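You operate a simulated robot arm through the tools that you are given. There is no shell and no other tool.

The job below is to be done with a simulated two-armed robot. You get a single attempt, and the scene is never put back.

JOB
Pick up the yellow brush with one hand, pass it to the other hand and put it on the low board of the tall shelf.

Only the result counts: the job must be done as asked and must still hold three seconds after the hand-in. Knocking over, shifting, dropping, spilling or breaking anything else fails it.

ROBOT AND FRAMES
Two 7-joint arms with three-finger grippers on one trunk, on a base that moves. Base frame: it is fixed to the floor where the robot stands at the start and does not move with it; the origin is under the middle of the robot, x ahead of it, y to its left, z up. Lengths are in m, angles in rad, forces in N, time in s.
The left shoulder is at the start at [0.03, 0.124, 1.008], the right one opposite. With the tool pointing down near the work surface each hand reaches from about 0.1 to 0.76 m from the robot's upright axis, wherever it stands, measured 20 degrees to its own side. Places, roughly: low board of the tall shelf (112x22 cm) [2.76, 2.6, 0.48]; yellow brush (5x3x12 cm) [1.9, 0.7, 0.7]. Payload 2.2 kg a hand.
The tool frame of a hand sits at the grasp point between the pads (the TCP): z along the fingers, y along the line on which they close. The tips reach 0.028 m beyond it. The gripper opens to 0.102 m; its body begins 0.071 m behind the TCP.
Orientation is that of the tool frame in the base frame, as [roll, pitch, yaw] about the fixed x, y, z axes, in that order (R = Rz(yaw) Ry(pitch) Rx(roll)). With the fingers straight down and closing along the base's y, the tool's x points along the base's -x, its y along +y and its z along -z.

CONTROLS
- The arms move only by the tool nudge_tool. It takes "left_targets", "right_targets" or both (then of equal length, played together; a hand with none holds still); each is a list that holds one entry, the list of rows, each a list of 7 numbers: the turn, a rotation vector about the tool's x, y, z in units of 4 degrees (1.0 is 4 degrees), then the shift along the tool's x, y, z in units of 30 mm (1.0 is 30 mm), then the gripper command, from -1 (shut) to 1 (fully open), values between in proportion. In form: [[[rx, ry, rz, x, y, z, hand], ...]]. A call has 1 to 20 rows; each row shifts and turns the commanded pose from where the row before left it, along the tool's axes as they then stand. A call with a number of a shift or a turn outside -1 to 1 is refused whole. Each row takes 0.2 s and may step no farther than 0.05 m and 0.15 rad from the row before; otherwise, or with a gripper value out of range, the whole call is refused. A pose out of reach is approached as far as the arm can. The call stops where the force on the tool passes 40 N (or 10 N more than at its start, if that is more) or the arm is blocked; 0.2 s more then pass. Each finger travels about 0.1436 m/s and halts on what it meets, pressing with about 43 N; the grip force reading is that of the motor and also rises with nothing between the fingers. The clock runs only during rows and for 0.2 s after the last one: add rows that do not move to give the fingers time. The reply holds the time, the measured pose of the TCP, the force on the tool along the base axes, the opening and the grip force, in the units named above and with some noise, with the torque about the TCP (base axes, N m) and any sound that the robot's microphone picked up.
- Cameras (640 x 400 px; columns grow to the right, rows downward): "scene" is now at [0.0421, -0.0096, 1.7206]; the picture's right is [0.05, -1.00, 0.00], its down [-0.75, -0.04, -0.66] and it looks along [0.66, 0.03, -0.75] (base axes); focal length 261 px, centre (320, 200). "left" rides on the left gripper at [0.072, 0.038, -0.086] in its tool frame; the picture's right is [-0.47, 0.89, 0.00], its down [-0.60, -0.32, -0.73] and it looks along [-0.65, -0.34, 0.68] (tool axes); focal length 256 px, centre (320, 200). "right" rides on the right gripper at [0.069, 0.044, -0.086] in its tool frame; the picture's right is [-0.53, 0.85, 0.00], its down [-0.58, -0.36, -0.73] and it looks along [-0.62, -0.39, 0.68] (tool axes); focal length 256 px, centre (320, 200). There is no depth. A picture from a camera that has moved, and an enlarged one, comes with that camera's place and axes in the base frame and with its lens. The place of the scene camera against the robot may be out by one fixed shift of up to 0.025 m in any direction.
- snapshot(camera): a new picture of that camera. It takes no simulated time.
- move_column(by): moves the trunk up (or, below 0, down) by that many m; the arms and the scene camera ride with it, the base frame stays. It gives what a move gives, with no picture.
- drive_base(legs): drives the robot by 1 to 6 legs, each [ahead, left, turn to the left] in m, m and rad, along the robot's own axes; the way and the turn of a leg run together, so that a leg with both is an arc; at most 1.5 m and 3.142 rad a leg. The arms and the cameras ride along, it lands a little off, and it stops where it bumps. It gives what a move gives.
- pan_tilt(pan, tilt): turns the head with the scene camera to pan (to the left, within 2.496 rad either way) and tilt (down, from -0.506 to 1.204), counted from straight ahead of the robot. It gives what a move gives.
- close_up(camera, box): a new picture of the part [left, top, right, bottom] of that camera's present view, enlarged. It takes no simulated time.
- close_job(): hands the job in; it is judged then, once.

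Places have to be worked out from the pictures, the camera data and where the tool is seen. Open the grippers and draw the arms clear of the work before you hand the job in, unless the task says otherwise.

The tools are called after "Request:" by a JSON object that holds its "method" and its "body". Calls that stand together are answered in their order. nudge_tool: Moves the arms, as the interface text tells. Its arguments: {"type":"object","properties":{"left_targets":{"type":"array","items":{"type":"array","items":{"type":"array","items":{"type":"number"}}}},"right_targets":{"type":"array","items":{"type":"array","items":{"type":"array","items":{"type":"number"}}}}},"required":[]} The other tools are called the same way: move_column (by) moves the trunk up or down; drive_base (legs) drives the base; pan_tilt (pan, tilt) turns the head that bears the scene camera; snapshot (camera) takes a picture; close_up (camera, box) takes an enlarged picture of a part of a camera's view; close_job () hands the job in.

At the start:

```text
clock: 0.0
left_tcp_pos: [0.5749, 0.219, 0.9121]
left_tcp_rot: [-3.142, 0.001, -3.142]
left_ft_force: [0.3, 0.1, 0.0]
left_torque: [-0.04, -0.03, 0.01]
left_width: 0.1019
left_gripper_force: 0.1
right_tcp_pos: [0.3955, -0.1385, 0.8682]
right_tcp_rot: [3.141, 0.0, -3.141]
right_ft_force: [0.1, -0.6, -0.5]
right_torque: [0.0, 0.01, 0.0]
right_width: 0.1023
right_gripper_force: 0.0
trunk travel left (down, up): [-0.25, 0.29]
robot x, y, heading: [0.002, -0.0032, 0.004]
head pan, tilt (commanded): [0.051, 0.852]
```

scene: 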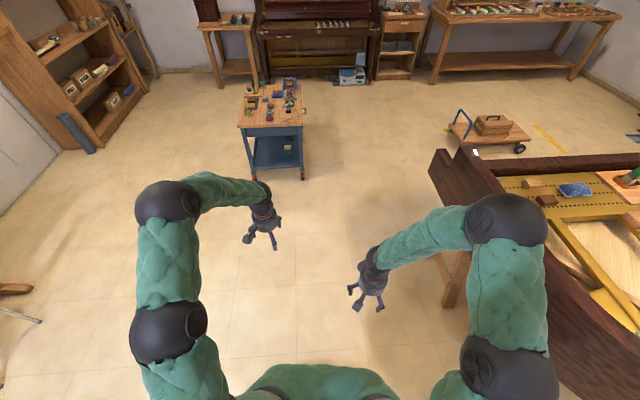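
right: 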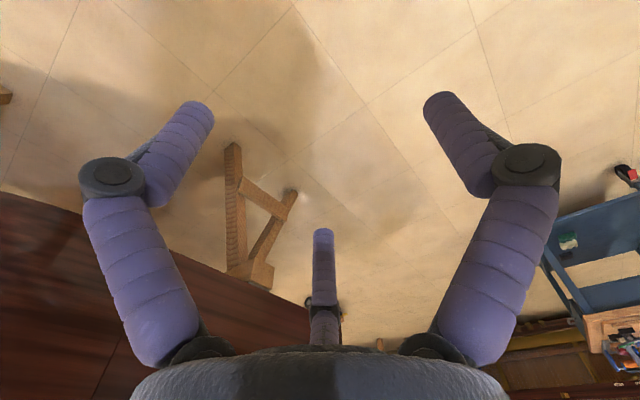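
left: 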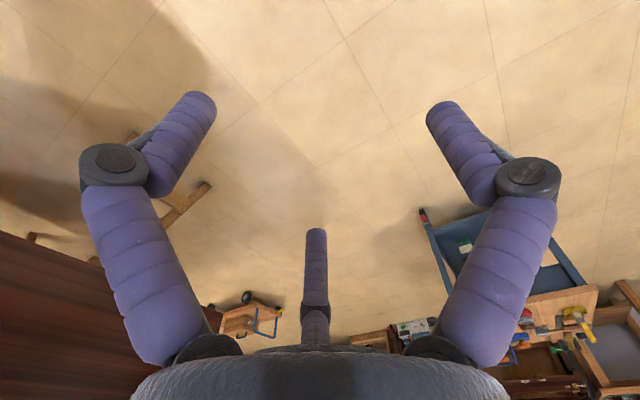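

The scene shows a small blue cart with tools about 1.9 m ahead; the yellow brush should be among them. I take enlarged views of the cart and the tall shelf.

Request:
{"method": "close_up", "body": {"camera": "scene", "box": [220, 65, 330, 135]}}

Request:
{"method": "close_up", "body": {"camera": "scene", "box": [0, 0, 180, 160]}}

Request:
{"method": "close_up", "body": {"camera": "left", "box": [400, 200, 640, 400]}}

```text
5.71 times, centred on (275, 100) of scene
camera zoom: at [0.0421, -0.0096, 1.7206], right [0.05, -1.0, 0.0], down [-0.75, -0.04, -0.66], along [0.66, 0.03, -0.75], focal length 1490 px, centre (577, 771)
```

zoom: 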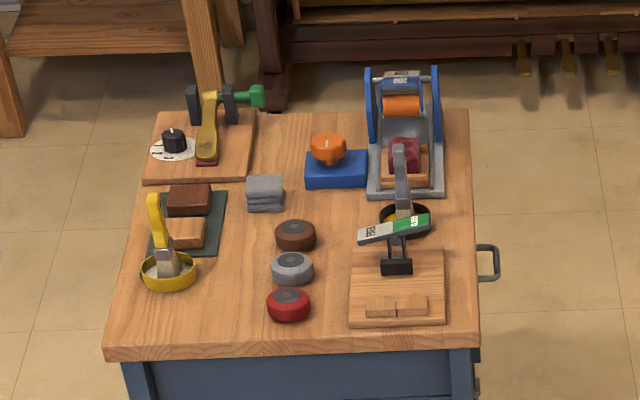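

```text
2.50 times, centred on (90, 80) of scene
camera zoom: at [0.0421, -0.0096, 1.7206], right [0.05, -1.0, 0.0], down [-0.75, -0.04, -0.66], along [0.66, 0.03, -0.75], focal length 652 px, centre (895, 500)
```

zoom: 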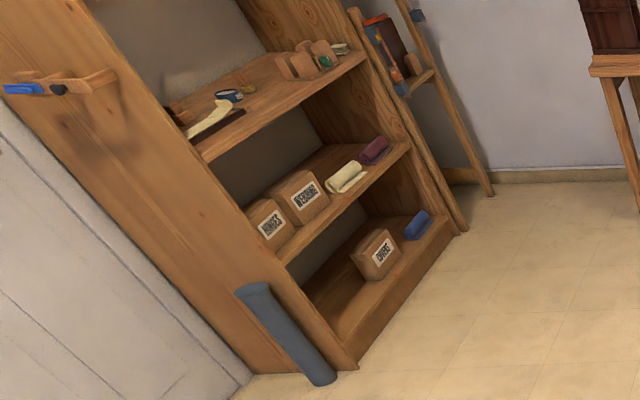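

```text
2.00 times, centred on (520, 300) of left
camera zoom: at [0.5023, 0.2562, 0.9981], right [0.47, 0.89, 0.0], down [0.6, -0.32, 0.73], along [0.65, -0.34, -0.68], focal length 512 px, centre (-80, 0)
```

zoom: 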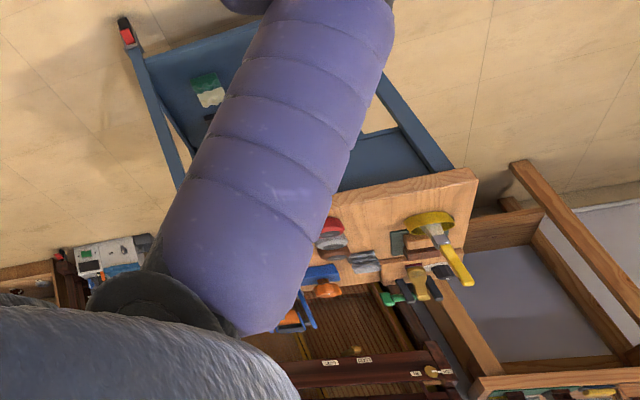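

The yellow brush stands in a shallow yellow tin at the near-left of the cart, at about (1.87, 0.64), handle up to about z 0.75. The cart's front edge is near x 1.69, so I drive to about (1.05, 0.43) first and look again.

Request:
{"method": "drive_base", "body": {"legs": [[1.05, 0.43, 0.0]]}}

Request:
{"method": "snapshot", "body": {"camera": "scene"}}

Request:
{"method": "snapshot", "body": {"camera": "left"}}

```text
clock: 5.7
left_tcp_pos: [1.619, 0.6346, 0.9127]
left_tcp_rot: [-3.141, -0.001, 3.13]
left_ft_force: [-0.5, 0.3, -0.1]
left_torque: [-0.01, 0.0, 0.01]
left_width: 0.1022
left_gripper_force: 0.0
right_tcp_pos: [1.4335, 0.2809, 0.8681]
right_tcp_rot: [3.141, 0.0, 3.13]
right_ft_force: [-0.7, 0.3, 1.0]
right_torque: [0.02, 0.01, 0.02]
right_width: 0.1016
right_gripper_force: 0.1
trunk travel left (down, up): [-0.25, 0.29]
robot x, y, heading: [1.0372, 0.4243, -0.007]
head pan, tilt (commanded): [0.051, 0.852]
```

```text
taken
camera scene: at [1.0829, 0.414, 1.7205], right [0.04, -1.0, 0.0], down [-0.75, -0.03, -0.66], along [0.66, 0.03, -0.75], focal length 261 px, centre (320, 200)
```

scene: 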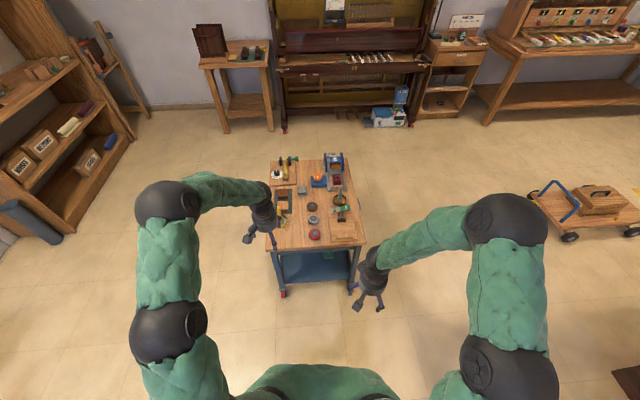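

```text
taken
camera left: at [1.5461, 0.6739, 0.9979], right [0.48, 0.88, 0.0], down [0.6, -0.32, 0.73], along [0.64, -0.35, -0.68], focal length 256 px, centre (320, 200)
```

left: 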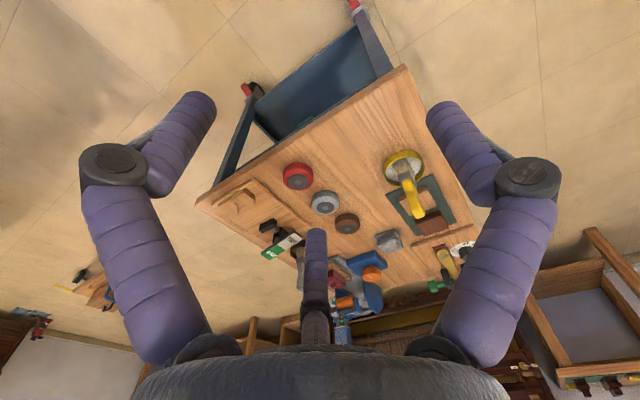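

The cart is now right ahead and the left wrist camera sees the tin with the brush. I enlarge both views to triangulate the brush.

Request:
{"method": "close_up", "body": {"camera": "left", "box": [350, 120, 470, 250]}}

Request:
{"method": "close_up", "body": {"camera": "scene", "box": [235, 145, 375, 255]}}

Request:
{"method": "close_up", "body": {"camera": "scene", "box": [0, 20, 160, 260]}}

```text
3.08 times, centred on (410, 185) of left
camera zoom: at [1.5461, 0.6739, 0.9979], right [0.48, 0.88, 0.0], down [0.6, -0.32, 0.73], along [0.64, -0.35, -0.68], focal length 788 px, centre (43, 246)
```

zoom: 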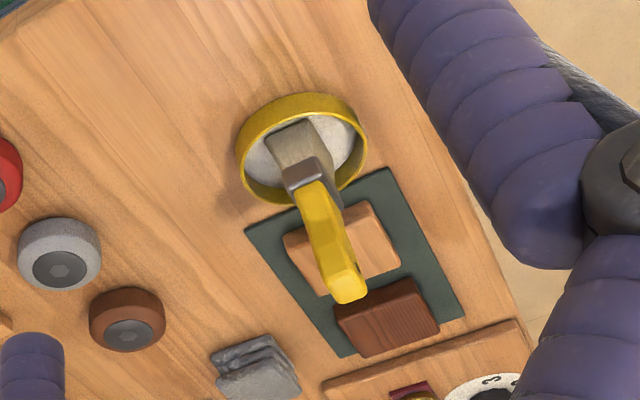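

```text
3.64 times, centred on (305, 200) of scene
camera zoom: at [1.0829, 0.414, 1.7205], right [0.04, -1.0, 0.0], down [-0.75, -0.03, -0.66], along [0.66, 0.03, -0.75], focal length 948 px, centre (374, 200)
```

zoom: 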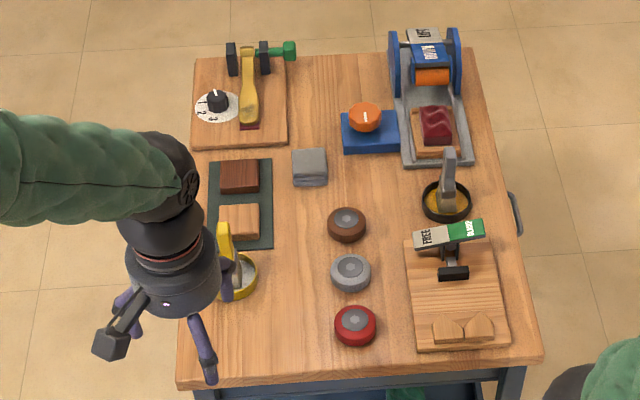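

```text
1.67 times, centred on (80, 140) of scene
camera zoom: at [1.0829, 0.414, 1.7205], right [0.04, -1.0, 0.0], down [-0.75, -0.03, -0.66], along [0.66, 0.03, -0.75], focal length 435 px, centre (720, 300)
```

zoom: 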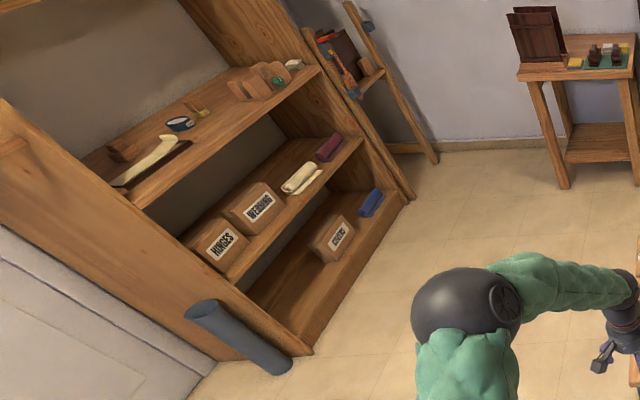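

Triangulation puts the brush handle upright at about (1.88, 0.66), top near z 0.75, base in the tin. Before planning the grasp I test how the three fingers converge, closing the left hand in free air and taking a picture.

Request:
{"method": "nudge_tool", "body": {"left_targets": [[[0, 0, 0, 0, 0, 0, -1], [0, 0, 0, 0, 0, 0, -1], [0, 0, 0, 0, 0, 0, -1], [0, 0, 0, 0, 0, 0, -1]]], "right_targets": [[[0, 0, 0, 0, 0, 0, -0.5], [0, 0, 0, 0, 0, 0, -0.5], [0, 0, 0, 0, 0, 0, -0.5], [0, 0, 0, 0, 0, 0, -0.5]]]}}

Request:
{"method": "snapshot", "body": {"camera": "left"}}

Request:
{"method": "snapshot", "body": {"camera": "right"}}

```text
clock: 6.7
left_tcp_pos: [1.6184, 0.6361, 0.9117]
left_tcp_rot: [3.141, 0.001, 3.13]
left_ft_force: [-0.1, 0.4, 0.1]
left_torque: [-0.01, 0.0, 0.02]
left_width: 0.0021
left_gripper_force: 31.2
right_tcp_pos: [1.4328, 0.2809, 0.8684]
right_tcp_rot: [-3.141, 0.001, 3.129]
right_ft_force: [0.0, 0.5, 0.4]
right_torque: [-0.02, 0.0, 0.0]
right_width: 0.0256
right_gripper_force: 0.0
trunk travel left (down, up): [-0.25, 0.29]
robot x, y, heading: [1.0397, 0.4258, -0.014]
head pan, tilt (commanded): [0.051, 0.852]
```

```text
taken
camera left: at [1.5458, 0.6738, 0.9981], right [0.48, 0.88, 0.0], down [0.6, -0.32, 0.73], along [0.64, -0.35, -0.68], focal length 256 px, centre (320, 200)
```

left: 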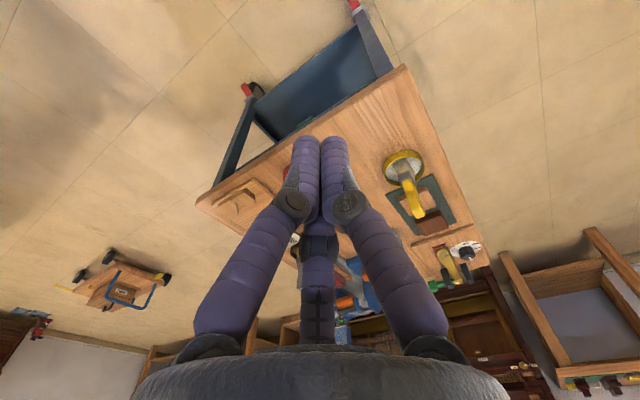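

```text
taken
camera right: at [1.3632, 0.3249, 0.9545], right [0.54, 0.84, 0.0], down [0.57, -0.37, 0.73], along [0.61, -0.4, -0.68], focal length 256 px, centre (320, 200)
```

right: 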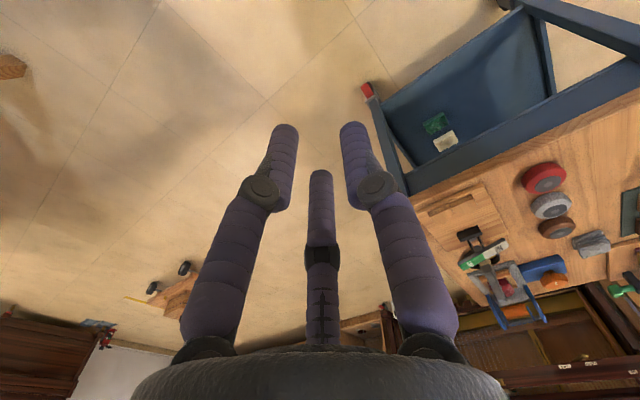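

The fingers converge like a three-jaw chuck, so a grip from above around the upright handle works. I reopen the left hand and drive 0.2 m closer, heading corrected slightly, so that the hand is nearly over the brush.

Request:
{"method": "nudge_tool", "body": {"left_targets": [[[0, 0, 0, 0, 0, 0, 0.6], [0, 0, 0, 0, 0, 0, 0.6], [0, 0, 0, 0, 0, 0, 0.6], [0, 0, 0, 0, 0, 0, 0.6]]]}}

Request:
{"method": "drive_base", "body": {"legs": [[0.2, 0.02, 0.0]]}}

Request:
{"method": "snapshot", "body": {"camera": "left"}}

Request:
{"method": "snapshot", "body": {"camera": "scene"}}

Request:
{"method": "snapshot", "body": {"camera": "right"}}

```text
clock: 7.7
left_tcp_pos: [1.6179, 0.6352, 0.9128]
left_tcp_rot: [3.141, 0.0, 3.13]
left_ft_force: [-0.3, -0.7, 0.9]
left_torque: [-0.02, 0.01, 0.03]
left_width: 0.0816
left_gripper_force: 0.0
right_tcp_pos: [1.4321, 0.2796, 0.8683]
right_tcp_rot: [3.141, 0.001, 3.129]
right_ft_force: [-0.1, 1.0, -0.3]
right_torque: [-0.02, 0.04, 0.02]
right_width: 0.0254
right_gripper_force: 0.0
trunk travel left (down, up): [-0.25, 0.29]
robot x, y, heading: [1.0393, 0.4238, -0.012]
head pan, tilt (commanded): [0.051, 0.852]
```

```text
clock: 9.3
left_tcp_pos: [1.8136, 0.6531, 0.9109]
left_tcp_rot: [-3.141, -0.002, 3.132]
left_ft_force: [0.7, 0.1, 0.3]
left_torque: [-0.03, 0.02, 0.03]
left_width: 0.0816
left_gripper_force: 0.1
right_tcp_pos: [1.6301, 0.2988, 0.8681]
right_tcp_rot: [3.14, -0.001, 3.13]
right_ft_force: [0.5, -0.1, 0.3]
right_torque: [0.01, 0.05, -0.02]
right_width: 0.0259
right_gripper_force: 0.1
trunk travel left (down, up): [-0.25, 0.29]
robot x, y, heading: [1.2379, 0.4402, -0.013]
head pan, tilt (commanded): [0.051, 0.852]
```

```text
taken
camera left: at [1.7418, 0.6923, 0.9974], right [0.47, 0.88, 0.0], down [0.6, -0.32, 0.73], along [0.64, -0.35, -0.68], focal length 256 px, centre (320, 200)
```

left: 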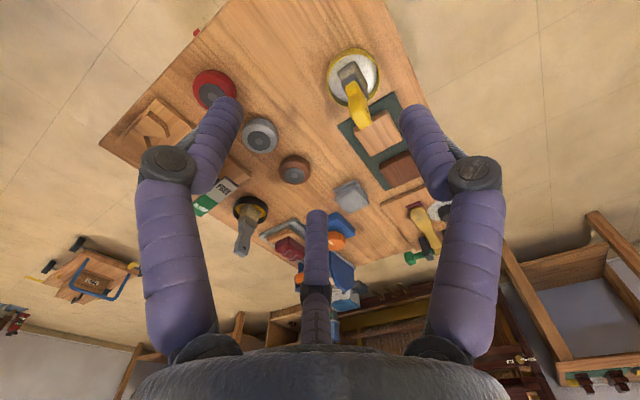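

```text
taken
camera scene: at [1.2798, 0.4315, 1.7205], right [0.04, -1.0, 0.0], down [-0.75, -0.03, -0.66], along [0.66, 0.03, -0.75], focal length 261 px, centre (320, 200)
```

scene: 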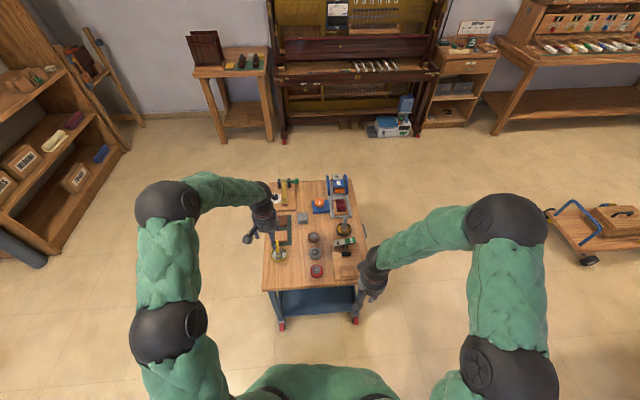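

```text
taken
camera right: at [1.5598, 0.3431, 0.9542], right [0.54, 0.84, 0.0], down [0.57, -0.37, 0.73], along [0.61, -0.4, -0.68], focal length 256 px, centre (320, 200)
```

right: 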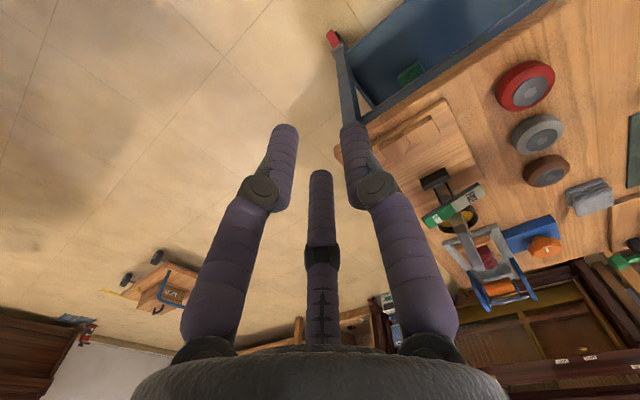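

The brush is at about (355, 90) in the left wrist picture. I enlarge it for a second bearing from this new place.

Request:
{"method": "close_up", "body": {"camera": "left", "box": [300, 30, 420, 150]}}

Request:
{"method": "close_up", "body": {"camera": "scene", "box": [235, 170, 375, 330]}}

```text
3.33 times, centred on (360, 90) of left
camera zoom: at [1.7418, 0.6923, 0.9974], right [0.47, 0.88, 0.0], down [0.6, -0.32, 0.73], along [0.64, -0.35, -0.68], focal length 853 px, centre (187, 567)
```

zoom: 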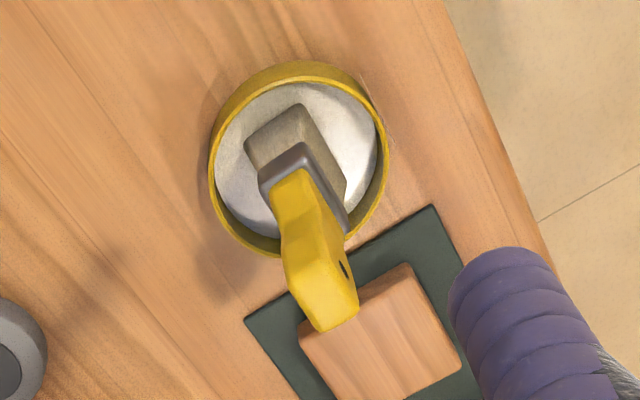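

```text
2.50 times, centred on (305, 250) of scene
camera zoom: at [1.2798, 0.4315, 1.7205], right [0.04, -1.0, 0.0], down [-0.75, -0.03, -0.66], along [0.66, 0.03, -0.75], focal length 652 px, centre (358, 75)
```

zoom: 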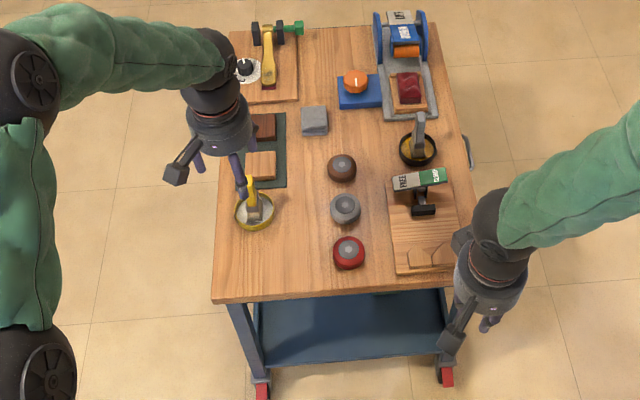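

Two bearings from the left camera put the handle top at about (1.909, 0.664, 0.728), the brush nearly upright with its wide side along x. I move the left hand over it at z 0.85 and look again.

Request:
{"method": "nudge_tool", "body": {"left_targets": [[[0, 0, 0, -0.767, 0.092, 0.5, 0.6], [0, 0, 0, -0.767, 0.092, 0.5, 0.6], [0, 0, 0, -0.767, 0.092, 0.5, 0.6], [0, 0, 0, -0.767, 0.092, 0.5, 0.6], [0, 0, 0, 0, 0, 0, 0.6]]]}}

Request:
{"method": "snapshot", "body": {"camera": "left"}}

Request:
{"method": "close_up", "body": {"camera": "scene", "box": [235, 170, 375, 330]}}

```text
clock: 10.5
left_tcp_pos: [1.9048, 0.6609, 0.8541]
left_tcp_rot: [-3.141, 0.002, 3.13]
left_ft_force: [-0.4, -0.2, 0.5]
left_torque: [0.03, 0.0, -0.04]
left_width: 0.0815
left_gripper_force: 0.1
right_tcp_pos: [1.6289, 0.2988, 0.8688]
right_tcp_rot: [3.139, -0.001, 3.131]
right_ft_force: [-0.2, -0.4, -0.4]
right_torque: [0.02, 0.0, -0.02]
right_width: 0.0253
right_gripper_force: 0.1
trunk travel left (down, up): [-0.25, 0.29]
robot x, y, heading: [1.2372, 0.4401, -0.01]
head pan, tilt (commanded): [0.051, 0.852]
```

```text
taken
camera left: at [1.8325, 0.7005, 0.9396], right [0.47, 0.88, 0.0], down [0.6, -0.32, 0.73], along [0.64, -0.35, -0.68], focal length 256 px, centre (320, 200)
```

left: 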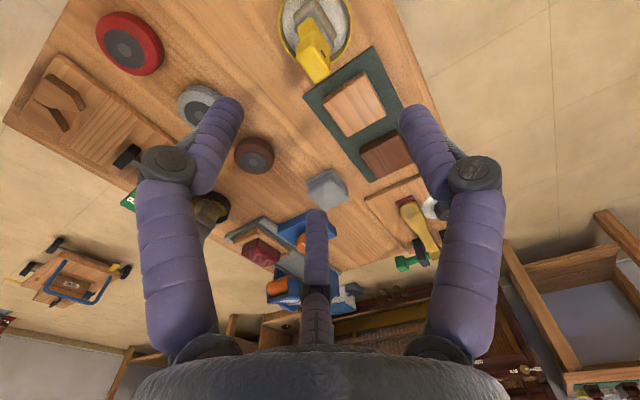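

```text
2.50 times, centred on (305, 250) of scene
camera zoom: at [1.2773, 0.4313, 1.7206], right [0.04, -1.0, 0.0], down [-0.75, -0.03, -0.66], along [0.66, 0.03, -0.75], focal length 652 px, centre (358, 75)
```

zoom: 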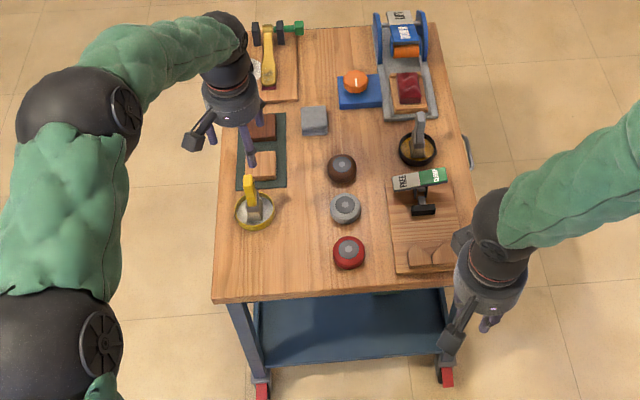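

The handle top shows right near the hand's axis. I enlarge it to refine its place before descending.

Request:
{"method": "close_up", "body": {"camera": "left", "box": [260, 0, 380, 100]}}

Request:
{"method": "close_up", "body": {"camera": "scene", "box": [270, 215, 320, 270]}}

Request:
{"method": "close_up", "body": {"camera": "right", "box": [480, 0, 640, 200]}}

```text
4.00 times, centred on (320, 50) of left
camera zoom: at [1.8325, 0.7005, 0.9396], right [0.47, 0.88, 0.0], down [0.6, -0.32, 0.73], along [0.64, -0.35, -0.68], focal length 1024 px, centre (320, 800)
```

zoom: 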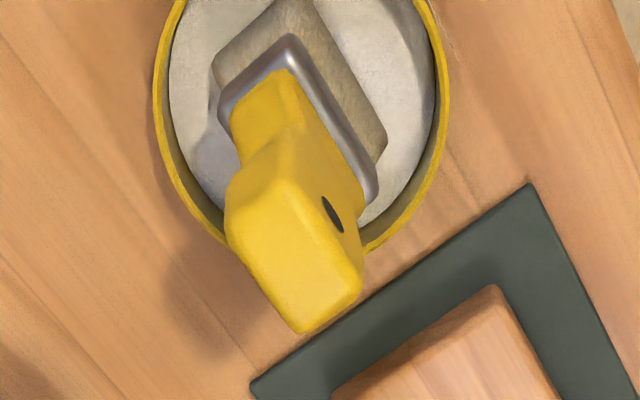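

```text
7.27 times, centred on (295, 242) of scene
camera zoom: at [1.2773, 0.4313, 1.7206], right [0.04, -1.0, 0.0], down [-0.75, -0.03, -0.66], along [0.66, 0.03, -0.75], focal length 1897 px, centre (502, -109)
```

zoom: 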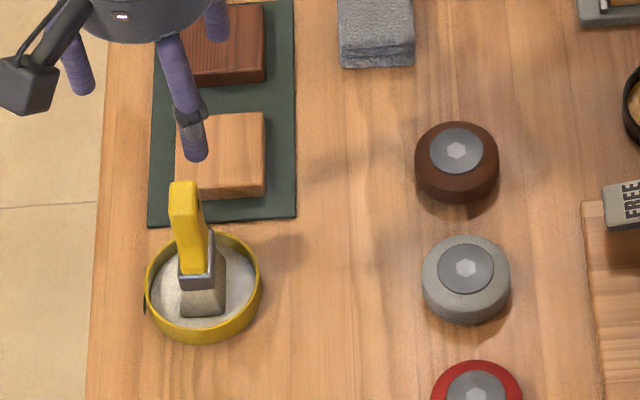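

```text
2.00 times, centred on (560, 100) of right
camera zoom: at [1.5585, 0.343, 0.9547], right [0.54, 0.84, 0.0], down [0.57, -0.37, 0.73], along [0.61, -0.4, -0.68], focal length 512 px, centre (-160, 400)
```

zoom: 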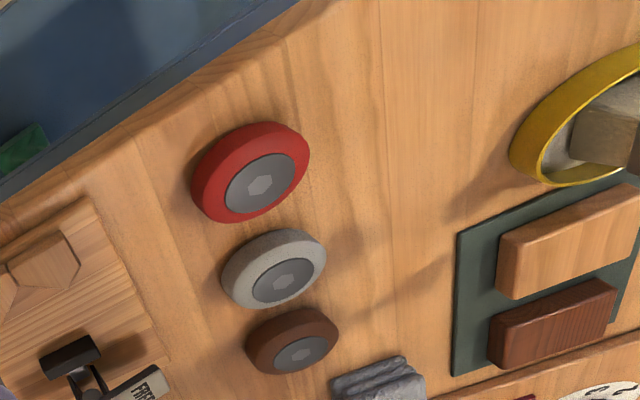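

The refined handle top centre is about (1.893, 0.664, 0.737). I shift the hand 1 cm back and descend to TCP z ≈ 0.72 with the fingers open around the handle.

Request:
{"method": "nudge_tool", "body": {"left_targets": [[[0, 0, 0, 0.38, 0.1, 0.5, 0.6], [0, 0, 0, 0, 0, 0.66, 0.6], [0, 0, 0, 0, 0, 0.66, 0.6], [0, 0, 0, 0, 0, 0.66, 0.6], [0, 0, 0, 0, 0, 0.66, 0.6], [0, 0, 0, 0, 0, 0.66, 0.6], [0, 0, 0, 0, 0, 0.66, 0.6], [0, 0, 0, 0, 0, 0, 0.6]]]}}

Request:
{"method": "snapshot", "body": {"camera": "left"}}

Request:
{"method": "close_up", "body": {"camera": "scene", "box": [260, 205, 330, 275]}}

```text
clock: 12.3
left_tcp_pos: [1.8927, 0.6669, 0.7178]
left_tcp_rot: [3.139, 0.002, 3.131]
left_ft_force: [-0.9, 1.3, 0.8]
left_torque: [-0.03, -0.02, 0.01]
left_width: 0.0818
left_gripper_force: 0.1
right_tcp_pos: [1.6288, 0.2985, 0.869]
right_tcp_rot: [3.141, 0.0, 3.132]
right_ft_force: [-0.3, -0.5, 0.6]
right_torque: [0.0, -0.03, -0.02]
right_width: 0.0257
right_gripper_force: 0.0
trunk travel left (down, up): [-0.25, 0.29]
robot x, y, heading: [1.2382, 0.436, -0.013]
head pan, tilt (commanded): [0.051, 0.852]
```

```text
taken
camera left: at [1.821, 0.7061, 0.8037], right [0.47, 0.88, 0.0], down [0.6, -0.32, 0.73], along [0.64, -0.35, -0.68], focal length 256 px, centre (320, 200)
```

left: 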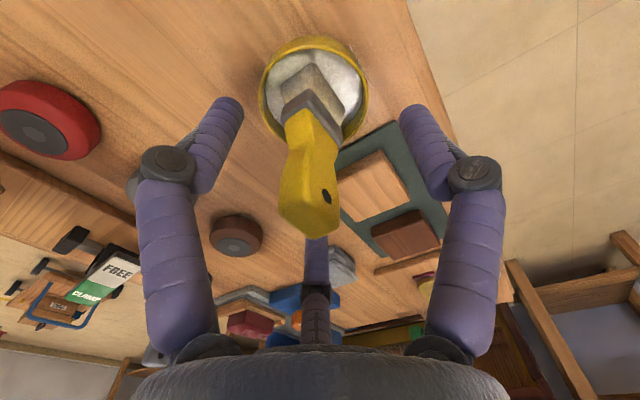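

```text
5.71 times, centred on (295, 240) of scene
camera zoom: at [1.2777, 0.4313, 1.7206], right [0.04, -1.0, 0.0], down [-0.75, -0.03, -0.66], along [0.66, 0.03, -0.75], focal length 1490 px, centre (463, -29)
```

zoom: 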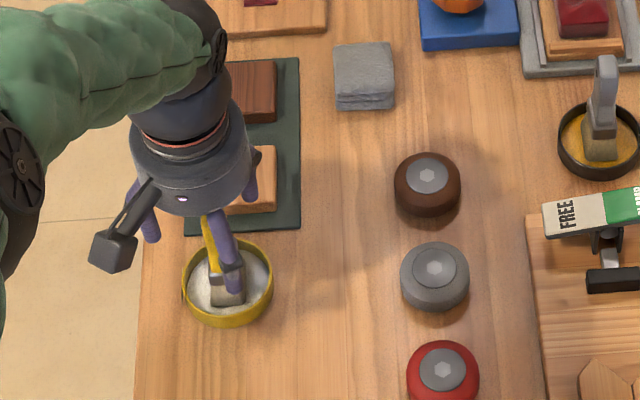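

The handle sits between the fingers, about 3–4 mm to the right of the axis. I make that small correction and close gently around the handle.

Request:
{"method": "nudge_tool", "body": {"left_targets": [[[0, 0, 0, 0, -0.12, 0, 0.6], [0, 0, 0, 0, 0, 0, 0.2], [0, 0, 0, 0, 0, 0, -0.2], [0, 0, 0, 0, 0, 0, -0.5], [0, 0, 0, 0, 0, 0, -1], [0, 0, 0, 0, 0, 0, -1], [0, 0, 0, 0, 0, 0, -1]]]}}

Request:
{"method": "snapshot", "body": {"camera": "left"}}

Request:
{"method": "close_up", "body": {"camera": "scene", "box": [260, 205, 330, 275]}}

```text
clock: 13.9
left_tcp_pos: [1.8929, 0.663, 0.7182]
left_tcp_rot: [-3.141, 0.0, 3.131]
left_ft_force: [-0.4, 0.4, 1.0]
left_torque: [0.02, 0.08, 0.0]
left_width: 0.0214
left_gripper_force: 43.2
right_tcp_pos: [1.6287, 0.2981, 0.869]
right_tcp_rot: [3.14, 0.0, 3.131]
right_ft_force: [-0.6, 0.0, -0.1]
right_torque: [0.05, 0.01, -0.02]
right_width: 0.0255
right_gripper_force: 0.0
trunk travel left (down, up): [-0.25, 0.29]
robot x, y, heading: [1.2332, 0.4423, -0.01]
head pan, tilt (commanded): [0.051, 0.852]
```

```text
taken
camera left: at [1.8209, 0.7017, 0.8036], right [0.47, 0.88, 0.0], down [0.6, -0.32, 0.73], along [0.64, -0.35, -0.68], focal length 256 px, centre (320, 200)
```

left: 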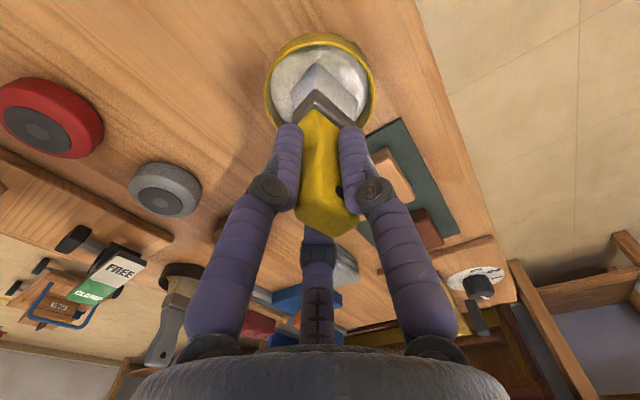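

```text
5.71 times, centred on (295, 240) of scene
camera zoom: at [1.2778, 0.4314, 1.7206], right [0.04, -1.0, 0.0], down [-0.75, -0.03, -0.66], along [0.66, 0.03, -0.75], focal length 1490 px, centre (463, -29)
```

zoom: 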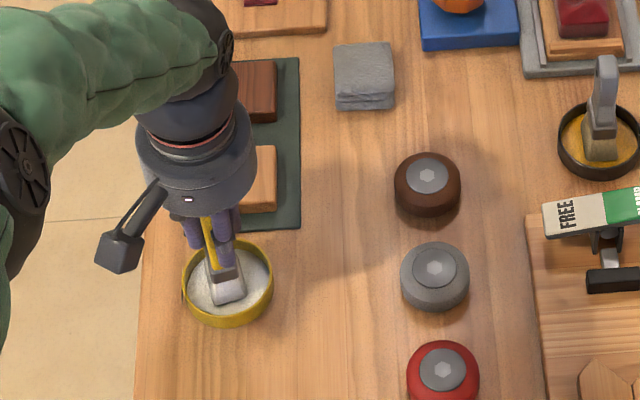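

The grip holds at 21 mm with 43 N; the brush tilted slightly within the tin but the tin has not moved. I lift straight up slowly by 3 cm and check that the tin stays.

Request:
{"method": "nudge_tool", "body": {"left_targets": [[[0, 0, 0, 0, 0, -0.25, -1], [0, 0, 0, 0, 0, -0.25, -1], [0, 0, 0, 0, 0, -0.25, -1], [0, 0, 0, 0, 0, -0.25, -1], [0, 0, 0, 0, 0, 0, -1]]]}}

Request:
{"method": "snapshot", "body": {"camera": "left"}}

Request:
{"method": "close_up", "body": {"camera": "scene", "box": [260, 205, 330, 275]}}

```text
clock: 15.1
left_tcp_pos: [1.8933, 0.6616, 0.7498]
left_tcp_rot: [3.141, -0.002, 3.13]
left_ft_force: [0.4, 0.3, -0.9]
left_torque: [0.05, -0.02, 0.01]
left_width: 0.021
left_gripper_force: 42.7
right_tcp_pos: [1.6282, 0.2988, 0.8685]
right_tcp_rot: [-3.14, 0.001, 3.131]
right_ft_force: [0.4, -0.4, 0.1]
right_torque: [0.04, -0.05, 0.0]
right_width: 0.0255
right_gripper_force: 0.1
trunk travel left (down, up): [-0.25, 0.29]
robot x, y, heading: [1.2332, 0.4432, -0.008]
head pan, tilt (commanded): [0.051, 0.852]
```

```text
taken
camera left: at [1.8217, 0.7009, 0.8345], right [0.47, 0.88, 0.0], down [0.6, -0.32, 0.73], along [0.64, -0.35, -0.68], focal length 256 px, centre (320, 200)
```

left: 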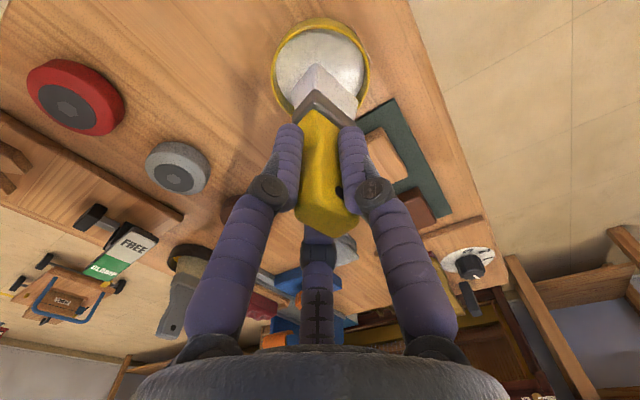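

```text
5.71 times, centred on (295, 240) of scene
camera zoom: at [1.2781, 0.4314, 1.7206], right [0.04, -1.0, 0.0], down [-0.75, -0.03, -0.66], along [0.66, 0.03, -0.75], focal length 1490 px, centre (463, -29)
```

zoom: 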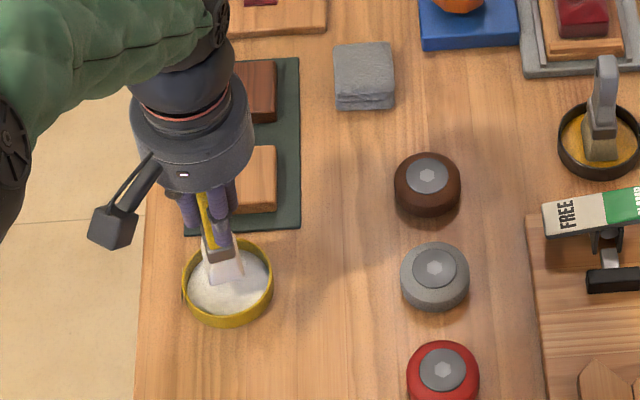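

The brush is out of the tin and the tin stayed put. I lift on to z ≈ 0.95 and then back the base away from the cart.

Request:
{"method": "nudge_tool", "body": {"left_targets": [[[0, 0, 0, 0, 0, -0.5, -1], [0, 0, 0, 0, 0, -0.83, -1], [0, 0, 0, 0, 0, -0.83, -1], [0, 0, 0, 0, 0, -0.83, -1], [0, 0, 0, 0, 0, -0.83, -1], [0, 0, 0, 0, 0, -0.83, -1], [0, 0, 0, 0, 0, -0.83, -1], [0, 0, 0, 0, 0, -0.83, -1], [0, 0, 0, 0, 0, -0.4, -1], [0, 0, 0, 0, 0, 0, -1]]]}}

Request:
{"method": "snapshot", "body": {"camera": "left"}}

Request:
{"method": "snapshot", "body": {"camera": "scene"}}

```text
clock: 17.3
left_tcp_pos: [1.8944, 0.6624, 0.9495]
left_tcp_rot: [3.141, 0.0, 3.132]
left_ft_force: [-0.2, -0.2, -1.5]
left_torque: [-0.03, 0.01, -0.02]
left_width: 0.0209
left_gripper_force: 43.0
right_tcp_pos: [1.6292, 0.2974, 0.8676]
right_tcp_rot: [3.141, -0.001, 3.131]
right_ft_force: [-0.4, -0.1, 0.3]
right_torque: [0.03, -0.02, -0.02]
right_width: 0.0255
right_gripper_force: 0.0
trunk travel left (down, up): [-0.25, 0.29]
robot x, y, heading: [1.2334, 0.4412, -0.011]
head pan, tilt (commanded): [0.051, 0.852]
```

```text
taken
camera left: at [1.8225, 0.7012, 1.0351], right [0.47, 0.88, 0.0], down [0.6, -0.32, 0.73], along [0.64, -0.35, -0.68], focal length 256 px, centre (320, 200)
```

left: 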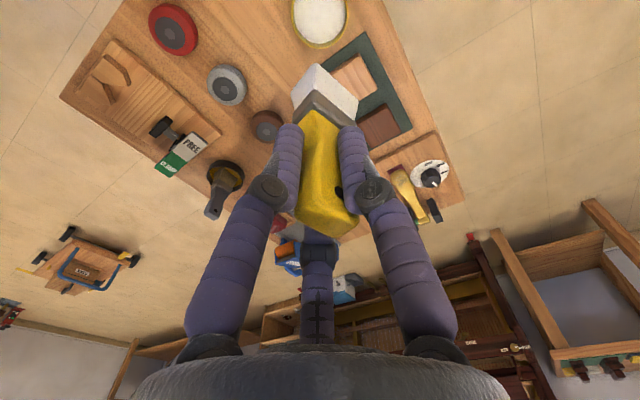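

```text
taken
camera scene: at [1.2781, 0.4314, 1.7205], right [0.04, -1.0, 0.0], down [-0.75, -0.03, -0.66], along [0.66, 0.03, -0.75], focal length 261 px, centre (320, 200)
```

scene: 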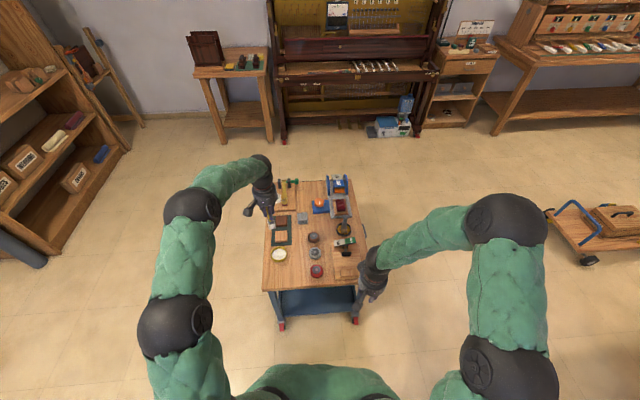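

The brush hangs cleanly from the left hand. I back off from the cart to have free air for the hand-over.

Request:
{"method": "drive_base", "body": {"legs": [[-0.4, 0.0, 0.01]]}}

```text
clock: 19.8
left_tcp_pos: [1.4965, 0.6696, 0.9501]
left_tcp_rot: [-3.141, -0.001, 3.138]
left_ft_force: [-0.2, -0.6, -0.4]
left_torque: [0.01, -0.01, 0.0]
left_width: 0.0207
left_gripper_force: 43.4
right_tcp_pos: [1.2321, 0.3041, 0.8688]
right_tcp_rot: [3.141, 0.001, 3.137]
right_ft_force: [-0.2, 0.7, 0.7]
right_torque: [0.02, -0.04, -0.01]
right_width: 0.0256
right_gripper_force: 0.1
trunk travel left (down, up): [-0.25, 0.29]
robot x, y, heading: [0.8369, 0.4428, -0.004]
head pan, tilt (commanded): [0.051, 0.852]
```

The left TCP is 0.66 m ahead of the robot. I draw it back to about (0.48, 0.15) in the robot's frame while raising it, then begin turning the hand so the brush points to the robot's right.

Request:
{"method": "nudge_tool", "body": {"left_targets": [[[0, 0, 0, 0.857, -0.367, -0.238, -1], [0, 0, 0, 0.857, -0.367, -0.238, -1], [0, 0, 0, 0.857, -0.367, -0.238, -1], [0, 0, 0, 0.857, -0.367, -0.238, -1], [0, 0, 0, 0.857, -0.367, -0.238, -1], [0, 0, 0, 0.857, -0.367, -0.238, -1], [0, 0, 0, 0.857, -0.367, -0.238, -1], [1, 0, 0, 0, 0, 0, -1], [1, 0, 0, 0, 0, 0, -1], [1, 0, 0, 0, 0, 0, -1], [1, 0, 0, 0, 0, 0, -1], [1, 0, 0, 0, 0, 0, -1], [1, 0, 0, 0, 0, 0, -1], [0, 0, 0, 0, 0, 0, -1]]]}}

Request:
{"method": "snapshot", "body": {"camera": "scene"}}

```text
clock: 22.8
left_tcp_pos: [1.3166, 0.5925, 0.9991]
left_tcp_rot: [-2.723, 0.001, 3.136]
left_ft_force: [0.1, -0.9, -0.9]
left_torque: [0.03, 0.0, 0.01]
left_width: 0.021
left_gripper_force: 42.9
right_tcp_pos: [1.2326, 0.3036, 0.8687]
right_tcp_rot: [3.141, 0.0, 3.136]
right_ft_force: [-1.2, 0.1, 0.7]
right_torque: [-0.02, 0.01, 0.0]
right_width: 0.0255
right_gripper_force: 0.1
trunk travel left (down, up): [-0.25, 0.29]
robot x, y, heading: [0.8399, 0.4468, -0.007]
head pan, tilt (commanded): [0.051, 0.852]
```

```text
taken
camera scene: at [0.8812, 0.4346, 1.7206], right [0.05, -1.0, 0.0], down [-0.75, -0.03, -0.66], along [0.66, 0.03, -0.75], focal length 261 px, centre (320, 200)
```

scene: 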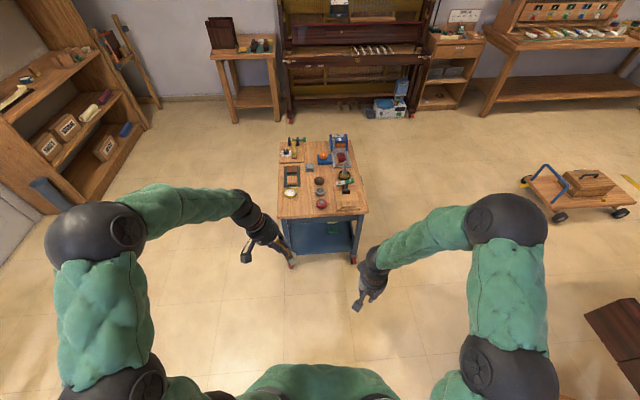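

The left hand now tilts toward the robot's right as planned and keeps its place. I continue turning it to horizontal, and turn the right hand the opposite way so that it points left, opening it.

Request:
{"method": "nudge_tool", "body": {"left_targets": [[[1, 0, 0, 0, 0, 0, -1], [1, 0, 0, 0, 0, 0, -1], [1, 0, 0, 0, 0, 0, -1], [1, 0, 0, 0, 0, 0, -1], [1, 0, 0, 0, 0, 0, -1], [1, 0, 0, 0, 0, 0, -1], [1, 0, 0, 0, 0, 0, -1], [1, 0, 0, 0, 0, 0, -1], [1, 0, 0, 0, 0, 0, -1], [1, 0, 0, 0, 0, 0, -1], [1, 0, 0, 0, 0, 0, -1], [1, 0, 0, 0, 0, 0, -1], [1, 0, 0, 0, 0, 0, -1], [1, 0, 0, 0, 0, 0, -1], [1, 0, 0, 0, 0, 0, -1], [1, 0, 0, 0, 0, 0, -1], [0.5, 0, 0, 0, 0, 0, -1], [0, 0, 0, 0, 0, 0, -1]]], "right_targets": [[[-1, 0, 0, 0, 0, 0, 1], [-1, 0, 0, 0, 0, 0, 1], [-1, 0, 0, 0, 0, 0, 1], [-1, 0, 0, 0, 0, 0, 1], [-1, 0, 0, 0, 0, 0, 1], [-1, 0, 0, 0, 0, 0, 1], [-1, 0, 0, 0, 0, 0, 1], [-1, 0, 0, 0, 0, 0, 1], [-1, 0, 0, 0, 0, 0, 1], [-1, 0, 0, 0, 0, 0, 1], [-1, 0, 0, 0, 0, 0, 1], [-1, 0, 0, 0, 0, 0, 1], [-1, 0, 0, 0, 0, 0, 1], [-1, 0, 0, 0, 0, 0, 1], [-1, 0, 0, 0, 0, 0, 1], [-1, 0, 0, 0, 0, 0, 1], [-1, 0, 0, 0, 0, 0, 1], [0, 0, 0, 0, 0, 0, 1]]]}}

Request:
{"method": "snapshot", "body": {"camera": "scene"}}

Request:
{"method": "snapshot", "body": {"camera": "left"}}

Request:
{"method": "snapshot", "body": {"camera": "right"}}

```text
clock: 26.6
left_tcp_pos: [1.3161, 0.5934, 0.9997]
left_tcp_rot: [-1.569, 0.0, 3.136]
left_ft_force: [-0.1, 0.3, 0.4]
left_torque: [0.01, -0.01, -0.01]
left_width: 0.0021
left_gripper_force: 31.4
right_tcp_pos: [1.233, 0.3037, 0.8696]
right_tcp_rot: [1.953, 0.001, 3.137]
right_ft_force: [-0.6, -0.2, -0.4]
right_torque: [0.02, 0.03, -0.02]
right_width: 0.1019
right_gripper_force: 0.2
trunk travel left (down, up): [-0.25, 0.29]
robot x, y, heading: [0.8382, 0.4473, -0.001]
head pan, tilt (commanded): [0.051, 0.852]
```

```text
taken
camera scene: at [0.8811, 0.4349, 1.7206], right [0.05, -1.0, 0.0], down [-0.75, -0.03, -0.66], along [0.66, 0.03, -0.75], focal length 261 px, centre (320, 200)
```

scene: 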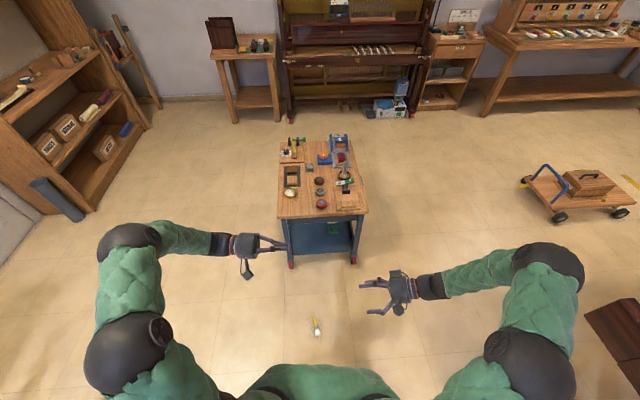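

```text
taken
camera left: at [1.2443, 0.6801, 0.9609], right [0.46, 0.0, -0.89], down [0.61, 0.73, 0.32], along [0.64, -0.69, 0.34], focal length 256 px, centre (320, 200)
```

left: 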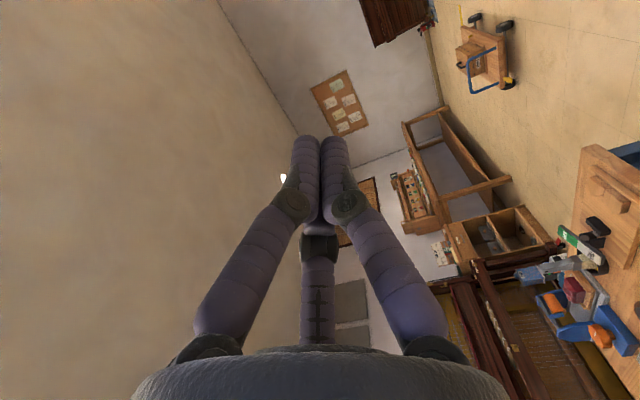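

```text
taken
camera right: at [1.1623, 0.2407, 0.9409], right [0.54, 0.31, 0.78], down [0.57, -0.82, -0.07], along [0.62, 0.48, -0.62], focal length 256 px, centre (320, 200)
```

right: 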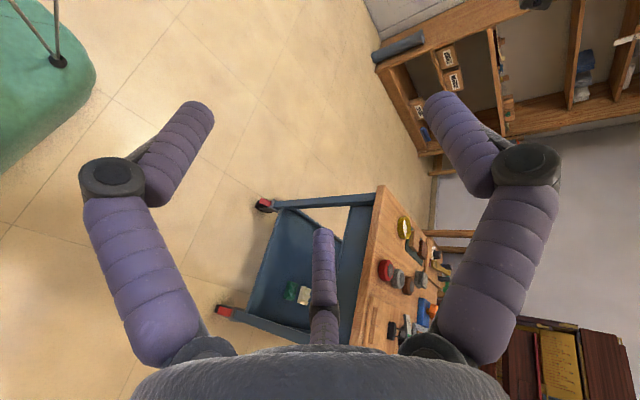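

The brush slipped out of the tapered coaxial grip while I turned the hand, and it now lies on the floor at about (1.35, 0.48); nothing else was touched. I look closely at it to plan a pickup from the floor.

Request:
{"method": "close_up", "body": {"camera": "scene", "box": [280, 300, 350, 350]}}

Request:
{"method": "close_up", "body": {"camera": "scene", "box": [260, 125, 380, 230]}}

```text
8.00 times, centred on (315, 325) of scene
camera zoom: at [0.8811, 0.4349, 1.7206], right [0.05, -1.0, 0.0], down [-0.75, -0.03, -0.66], along [0.66, 0.03, -0.75], focal length 2087 px, centre (360, -800)
```

zoom: 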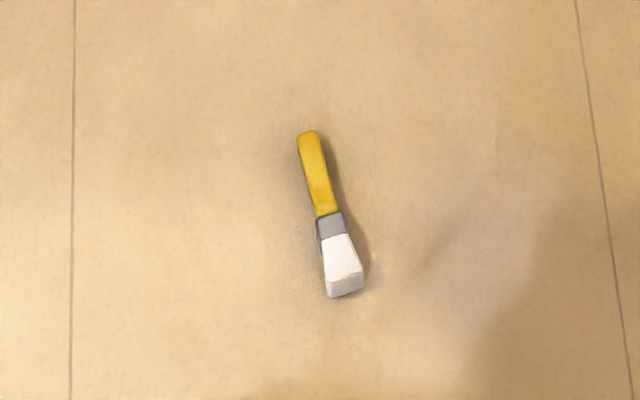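

```text
3.81 times, centred on (320, 178) of scene
camera zoom: at [0.8811, 0.4349, 1.7206], right [0.05, -1.0, 0.0], down [-0.75, -0.03, -0.66], along [0.66, 0.03, -0.75], focal length 994 px, centre (320, 286)
```

zoom: 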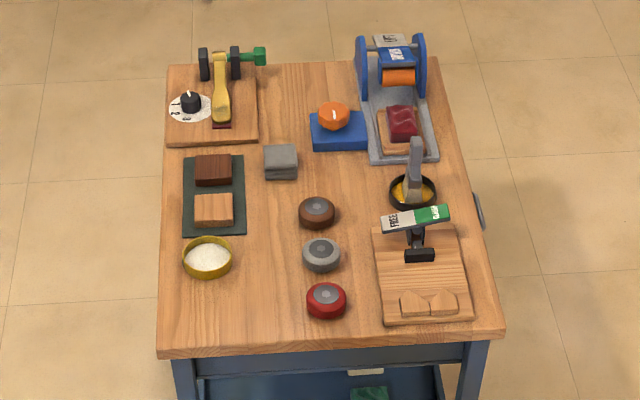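

The brush lies on its narrow edge: handle end near (1.406, 0.51), bristle end near (1.297, 0.476), handle about 16 mm thick across – good for a perpendicular grip from above. I turn the left hand back to pointing down, open it, and move the right hand out of the way.

Request:
{"method": "nudge_tool", "body": {"left_targets": [[[-1, 0, 0, 0, 0, 0, 0.6], [-1, 0, 0, 0, 0, 0, 0.6], [-1, 0, 0, 0, 0, 0, 0.6], [-1, 0, 0, 0, 0, 0, 0.6], [-1, 0, 0, 0, 0, 0, 0.6], [-1, 0, 0, 0, 0, 0, 0.6], [-1, 0, 0, 0, 0, 0, 0.6], [-1, 0, 0, 0, 0, 0, 0.6], [-1, 0, 0, 0, 0, 0, 0.6], [-1, 0, 0, 0, 0, 0, 0.6], [-1, 0, 0, 0, 0, 0, 0.6], [-1, 0, 0, 0, 0, 0, 0.6], [-1, 0, 0, 0, 0, 0, 0.6], [-1, 0, 0, 0, 0, 0, 0.6], [-1, 0, 0, 0, 0, 0, 0.6], [-1, 0, 0, 0, 0, 0, 0.6], [-1, 0, 0, 0, 0, 0, 0.6], [-1, 0, 0, 0, 0, 0, 0.6], [-1, 0, 0, 0, 0, 0, 0.6], [-1, 0, 0, 0, 0, 0, 0.6]]], "right_targets": [[[0, 0, 0, 0, -0.3, -0.742, 0.6], [0, 0, 0, 0, -0.3, -0.742, 0.6], [0, 0, 0, 0, -0.3, -0.742, 0.6], [0, 0, 0, 0, -0.3, -0.742, 0.6], [0, 0, 0, 0, -0.3, -0.742, 0.6], [0, 0, 0, 0, 0, 0, 0.6], [0, 0, 0, 0, 0, 0, 0.6], [0, 0, 0, 0, 0, 0, 0.6], [0, 0, 0, 0, 0, 0, 0.6], [0, 0, 0, 0, 0, 0, 0.6], [0, 0, 0, 0, 0, 0, 0.6], [0, 0, 0, 0, 0, 0, 0.6], [0, 0, 0, 0, 0, 0, 0.6], [0, 0, 0, 0, 0, 0, 0.6], [0, 0, 0, 0, 0, 0, 0.6], [0, 0, 0, 0, 0, 0, 0.6], [0, 0, 0, 0, 0, 0, 0.6], [0, 0, 0, 0, 0, 0, 0.6], [0, 0, 0, 0, 0, 0, 0.6], [0, 0, 0, 0, 0, 0, 0.6]]]}}

Request:
{"method": "nudge_tool", "body": {"left_targets": [[[-1, 0, 0, 0, 0, 0, 0.6], [-1, 0, 0, 0, 0, 0, 0.6], [-0.5, 0, 0, 0, 0, 0, 0.6], [0, 0, -1, 0, 0, 0, 0.6], [0, 0, -1, 0, 0, 0, 0.6], [0, 0, -1, 0, 0, 0, 0.6], [0, 0, -1, 0, 0, 0, 0.6], [0, 0, -0.3, 0, 0, 0, 0.6], [0, 0, 0, 0, 0, 0, 0.6]]]}}

Request:
{"method": "drive_base", "body": {"legs": [[0.0, -0.1, 0.0]]}}

Request:
{"method": "snapshot", "body": {"camera": "scene"}}

Request:
{"method": "snapshot", "body": {"camera": "left"}}

```text
clock: 30.8
left_tcp_pos: [1.3167, 0.5938, 0.9993]
left_tcp_rot: [-2.967, -0.001, 3.137]
left_ft_force: [0.4, 0.1, 0.4]
left_torque: [0.03, -0.02, 0.03]
left_width: 0.0815
left_gripper_force: 0.1
right_tcp_pos: [1.2317, 0.1821, 0.8678]
right_tcp_rot: [1.955, 0.001, 3.137]
right_ft_force: [0.3, 0.4, 0.1]
right_torque: [0.01, -0.01, -0.03]
right_width: 0.0817
right_gripper_force: 0.0
trunk travel left (down, up): [-0.25, 0.29]
robot x, y, heading: [0.8378, 0.4459, -0.004]
head pan, tilt (commanded): [0.051, 0.852]
```

```text
clock: 32.8
left_tcp_pos: [1.3161, 0.5935, 0.9995]
left_tcp_rot: [-3.141, 0.0, -2.847]
left_ft_force: [0.4, 0.4, -0.6]
left_torque: [-0.02, -0.02, 0.05]
left_width: 0.0811
left_gripper_force: 0.1
right_tcp_pos: [1.2312, 0.1841, 0.8689]
right_tcp_rot: [1.955, 0.0, 3.136]
right_ft_force: [0.0, -0.8, 0.9]
right_torque: [0.02, -0.03, -0.01]
right_width: 0.0815
right_gripper_force: 0.1
trunk travel left (down, up): [-0.25, 0.29]
robot x, y, heading: [0.8377, 0.4415, -0.007]
head pan, tilt (commanded): [0.051, 0.852]
```

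```text
clock: 34.0
left_tcp_pos: [1.3157, 0.4927, 0.9988]
left_tcp_rot: [3.139, 0.0, -2.848]
left_ft_force: [0.0, -0.5, -0.2]
left_torque: [0.04, -0.01, -0.02]
left_width: 0.0816
left_gripper_force: 0.0
right_tcp_pos: [1.2302, 0.0836, 0.8687]
right_tcp_rot: [1.952, 0.0, 3.138]
right_ft_force: [-1.2, -0.5, 0.0]
right_torque: [0.02, 0.02, 0.0]
right_width: 0.0815
right_gripper_force: 0.1
trunk travel left (down, up): [-0.25, 0.29]
robot x, y, heading: [0.8379, 0.348, -0.004]
head pan, tilt (commanded): [0.051, 0.852]
```

```text
taken
camera scene: at [0.8806, 0.3332, 1.7206], right [0.05, -1.0, 0.0], down [-0.75, -0.03, -0.66], along [0.66, 0.03, -0.75], focal length 261 px, centre (320, 200)
```

scene: 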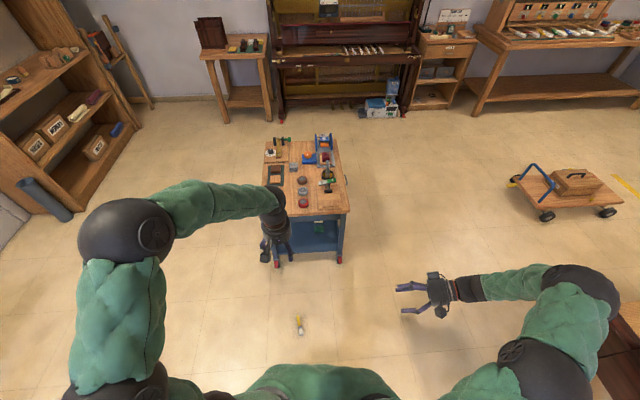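

```text
taken
camera left: at [1.2357, 0.5079, 1.0855], right [0.19, 0.98, 0.0], down [0.67, -0.13, 0.73], along [0.72, -0.14, -0.68], focal length 256 px, centre (320, 200)
```

left: 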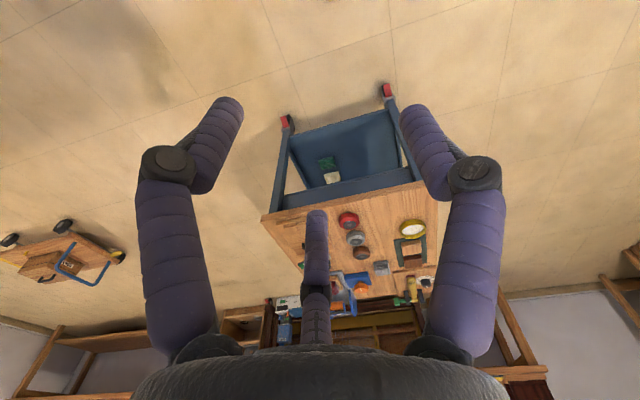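

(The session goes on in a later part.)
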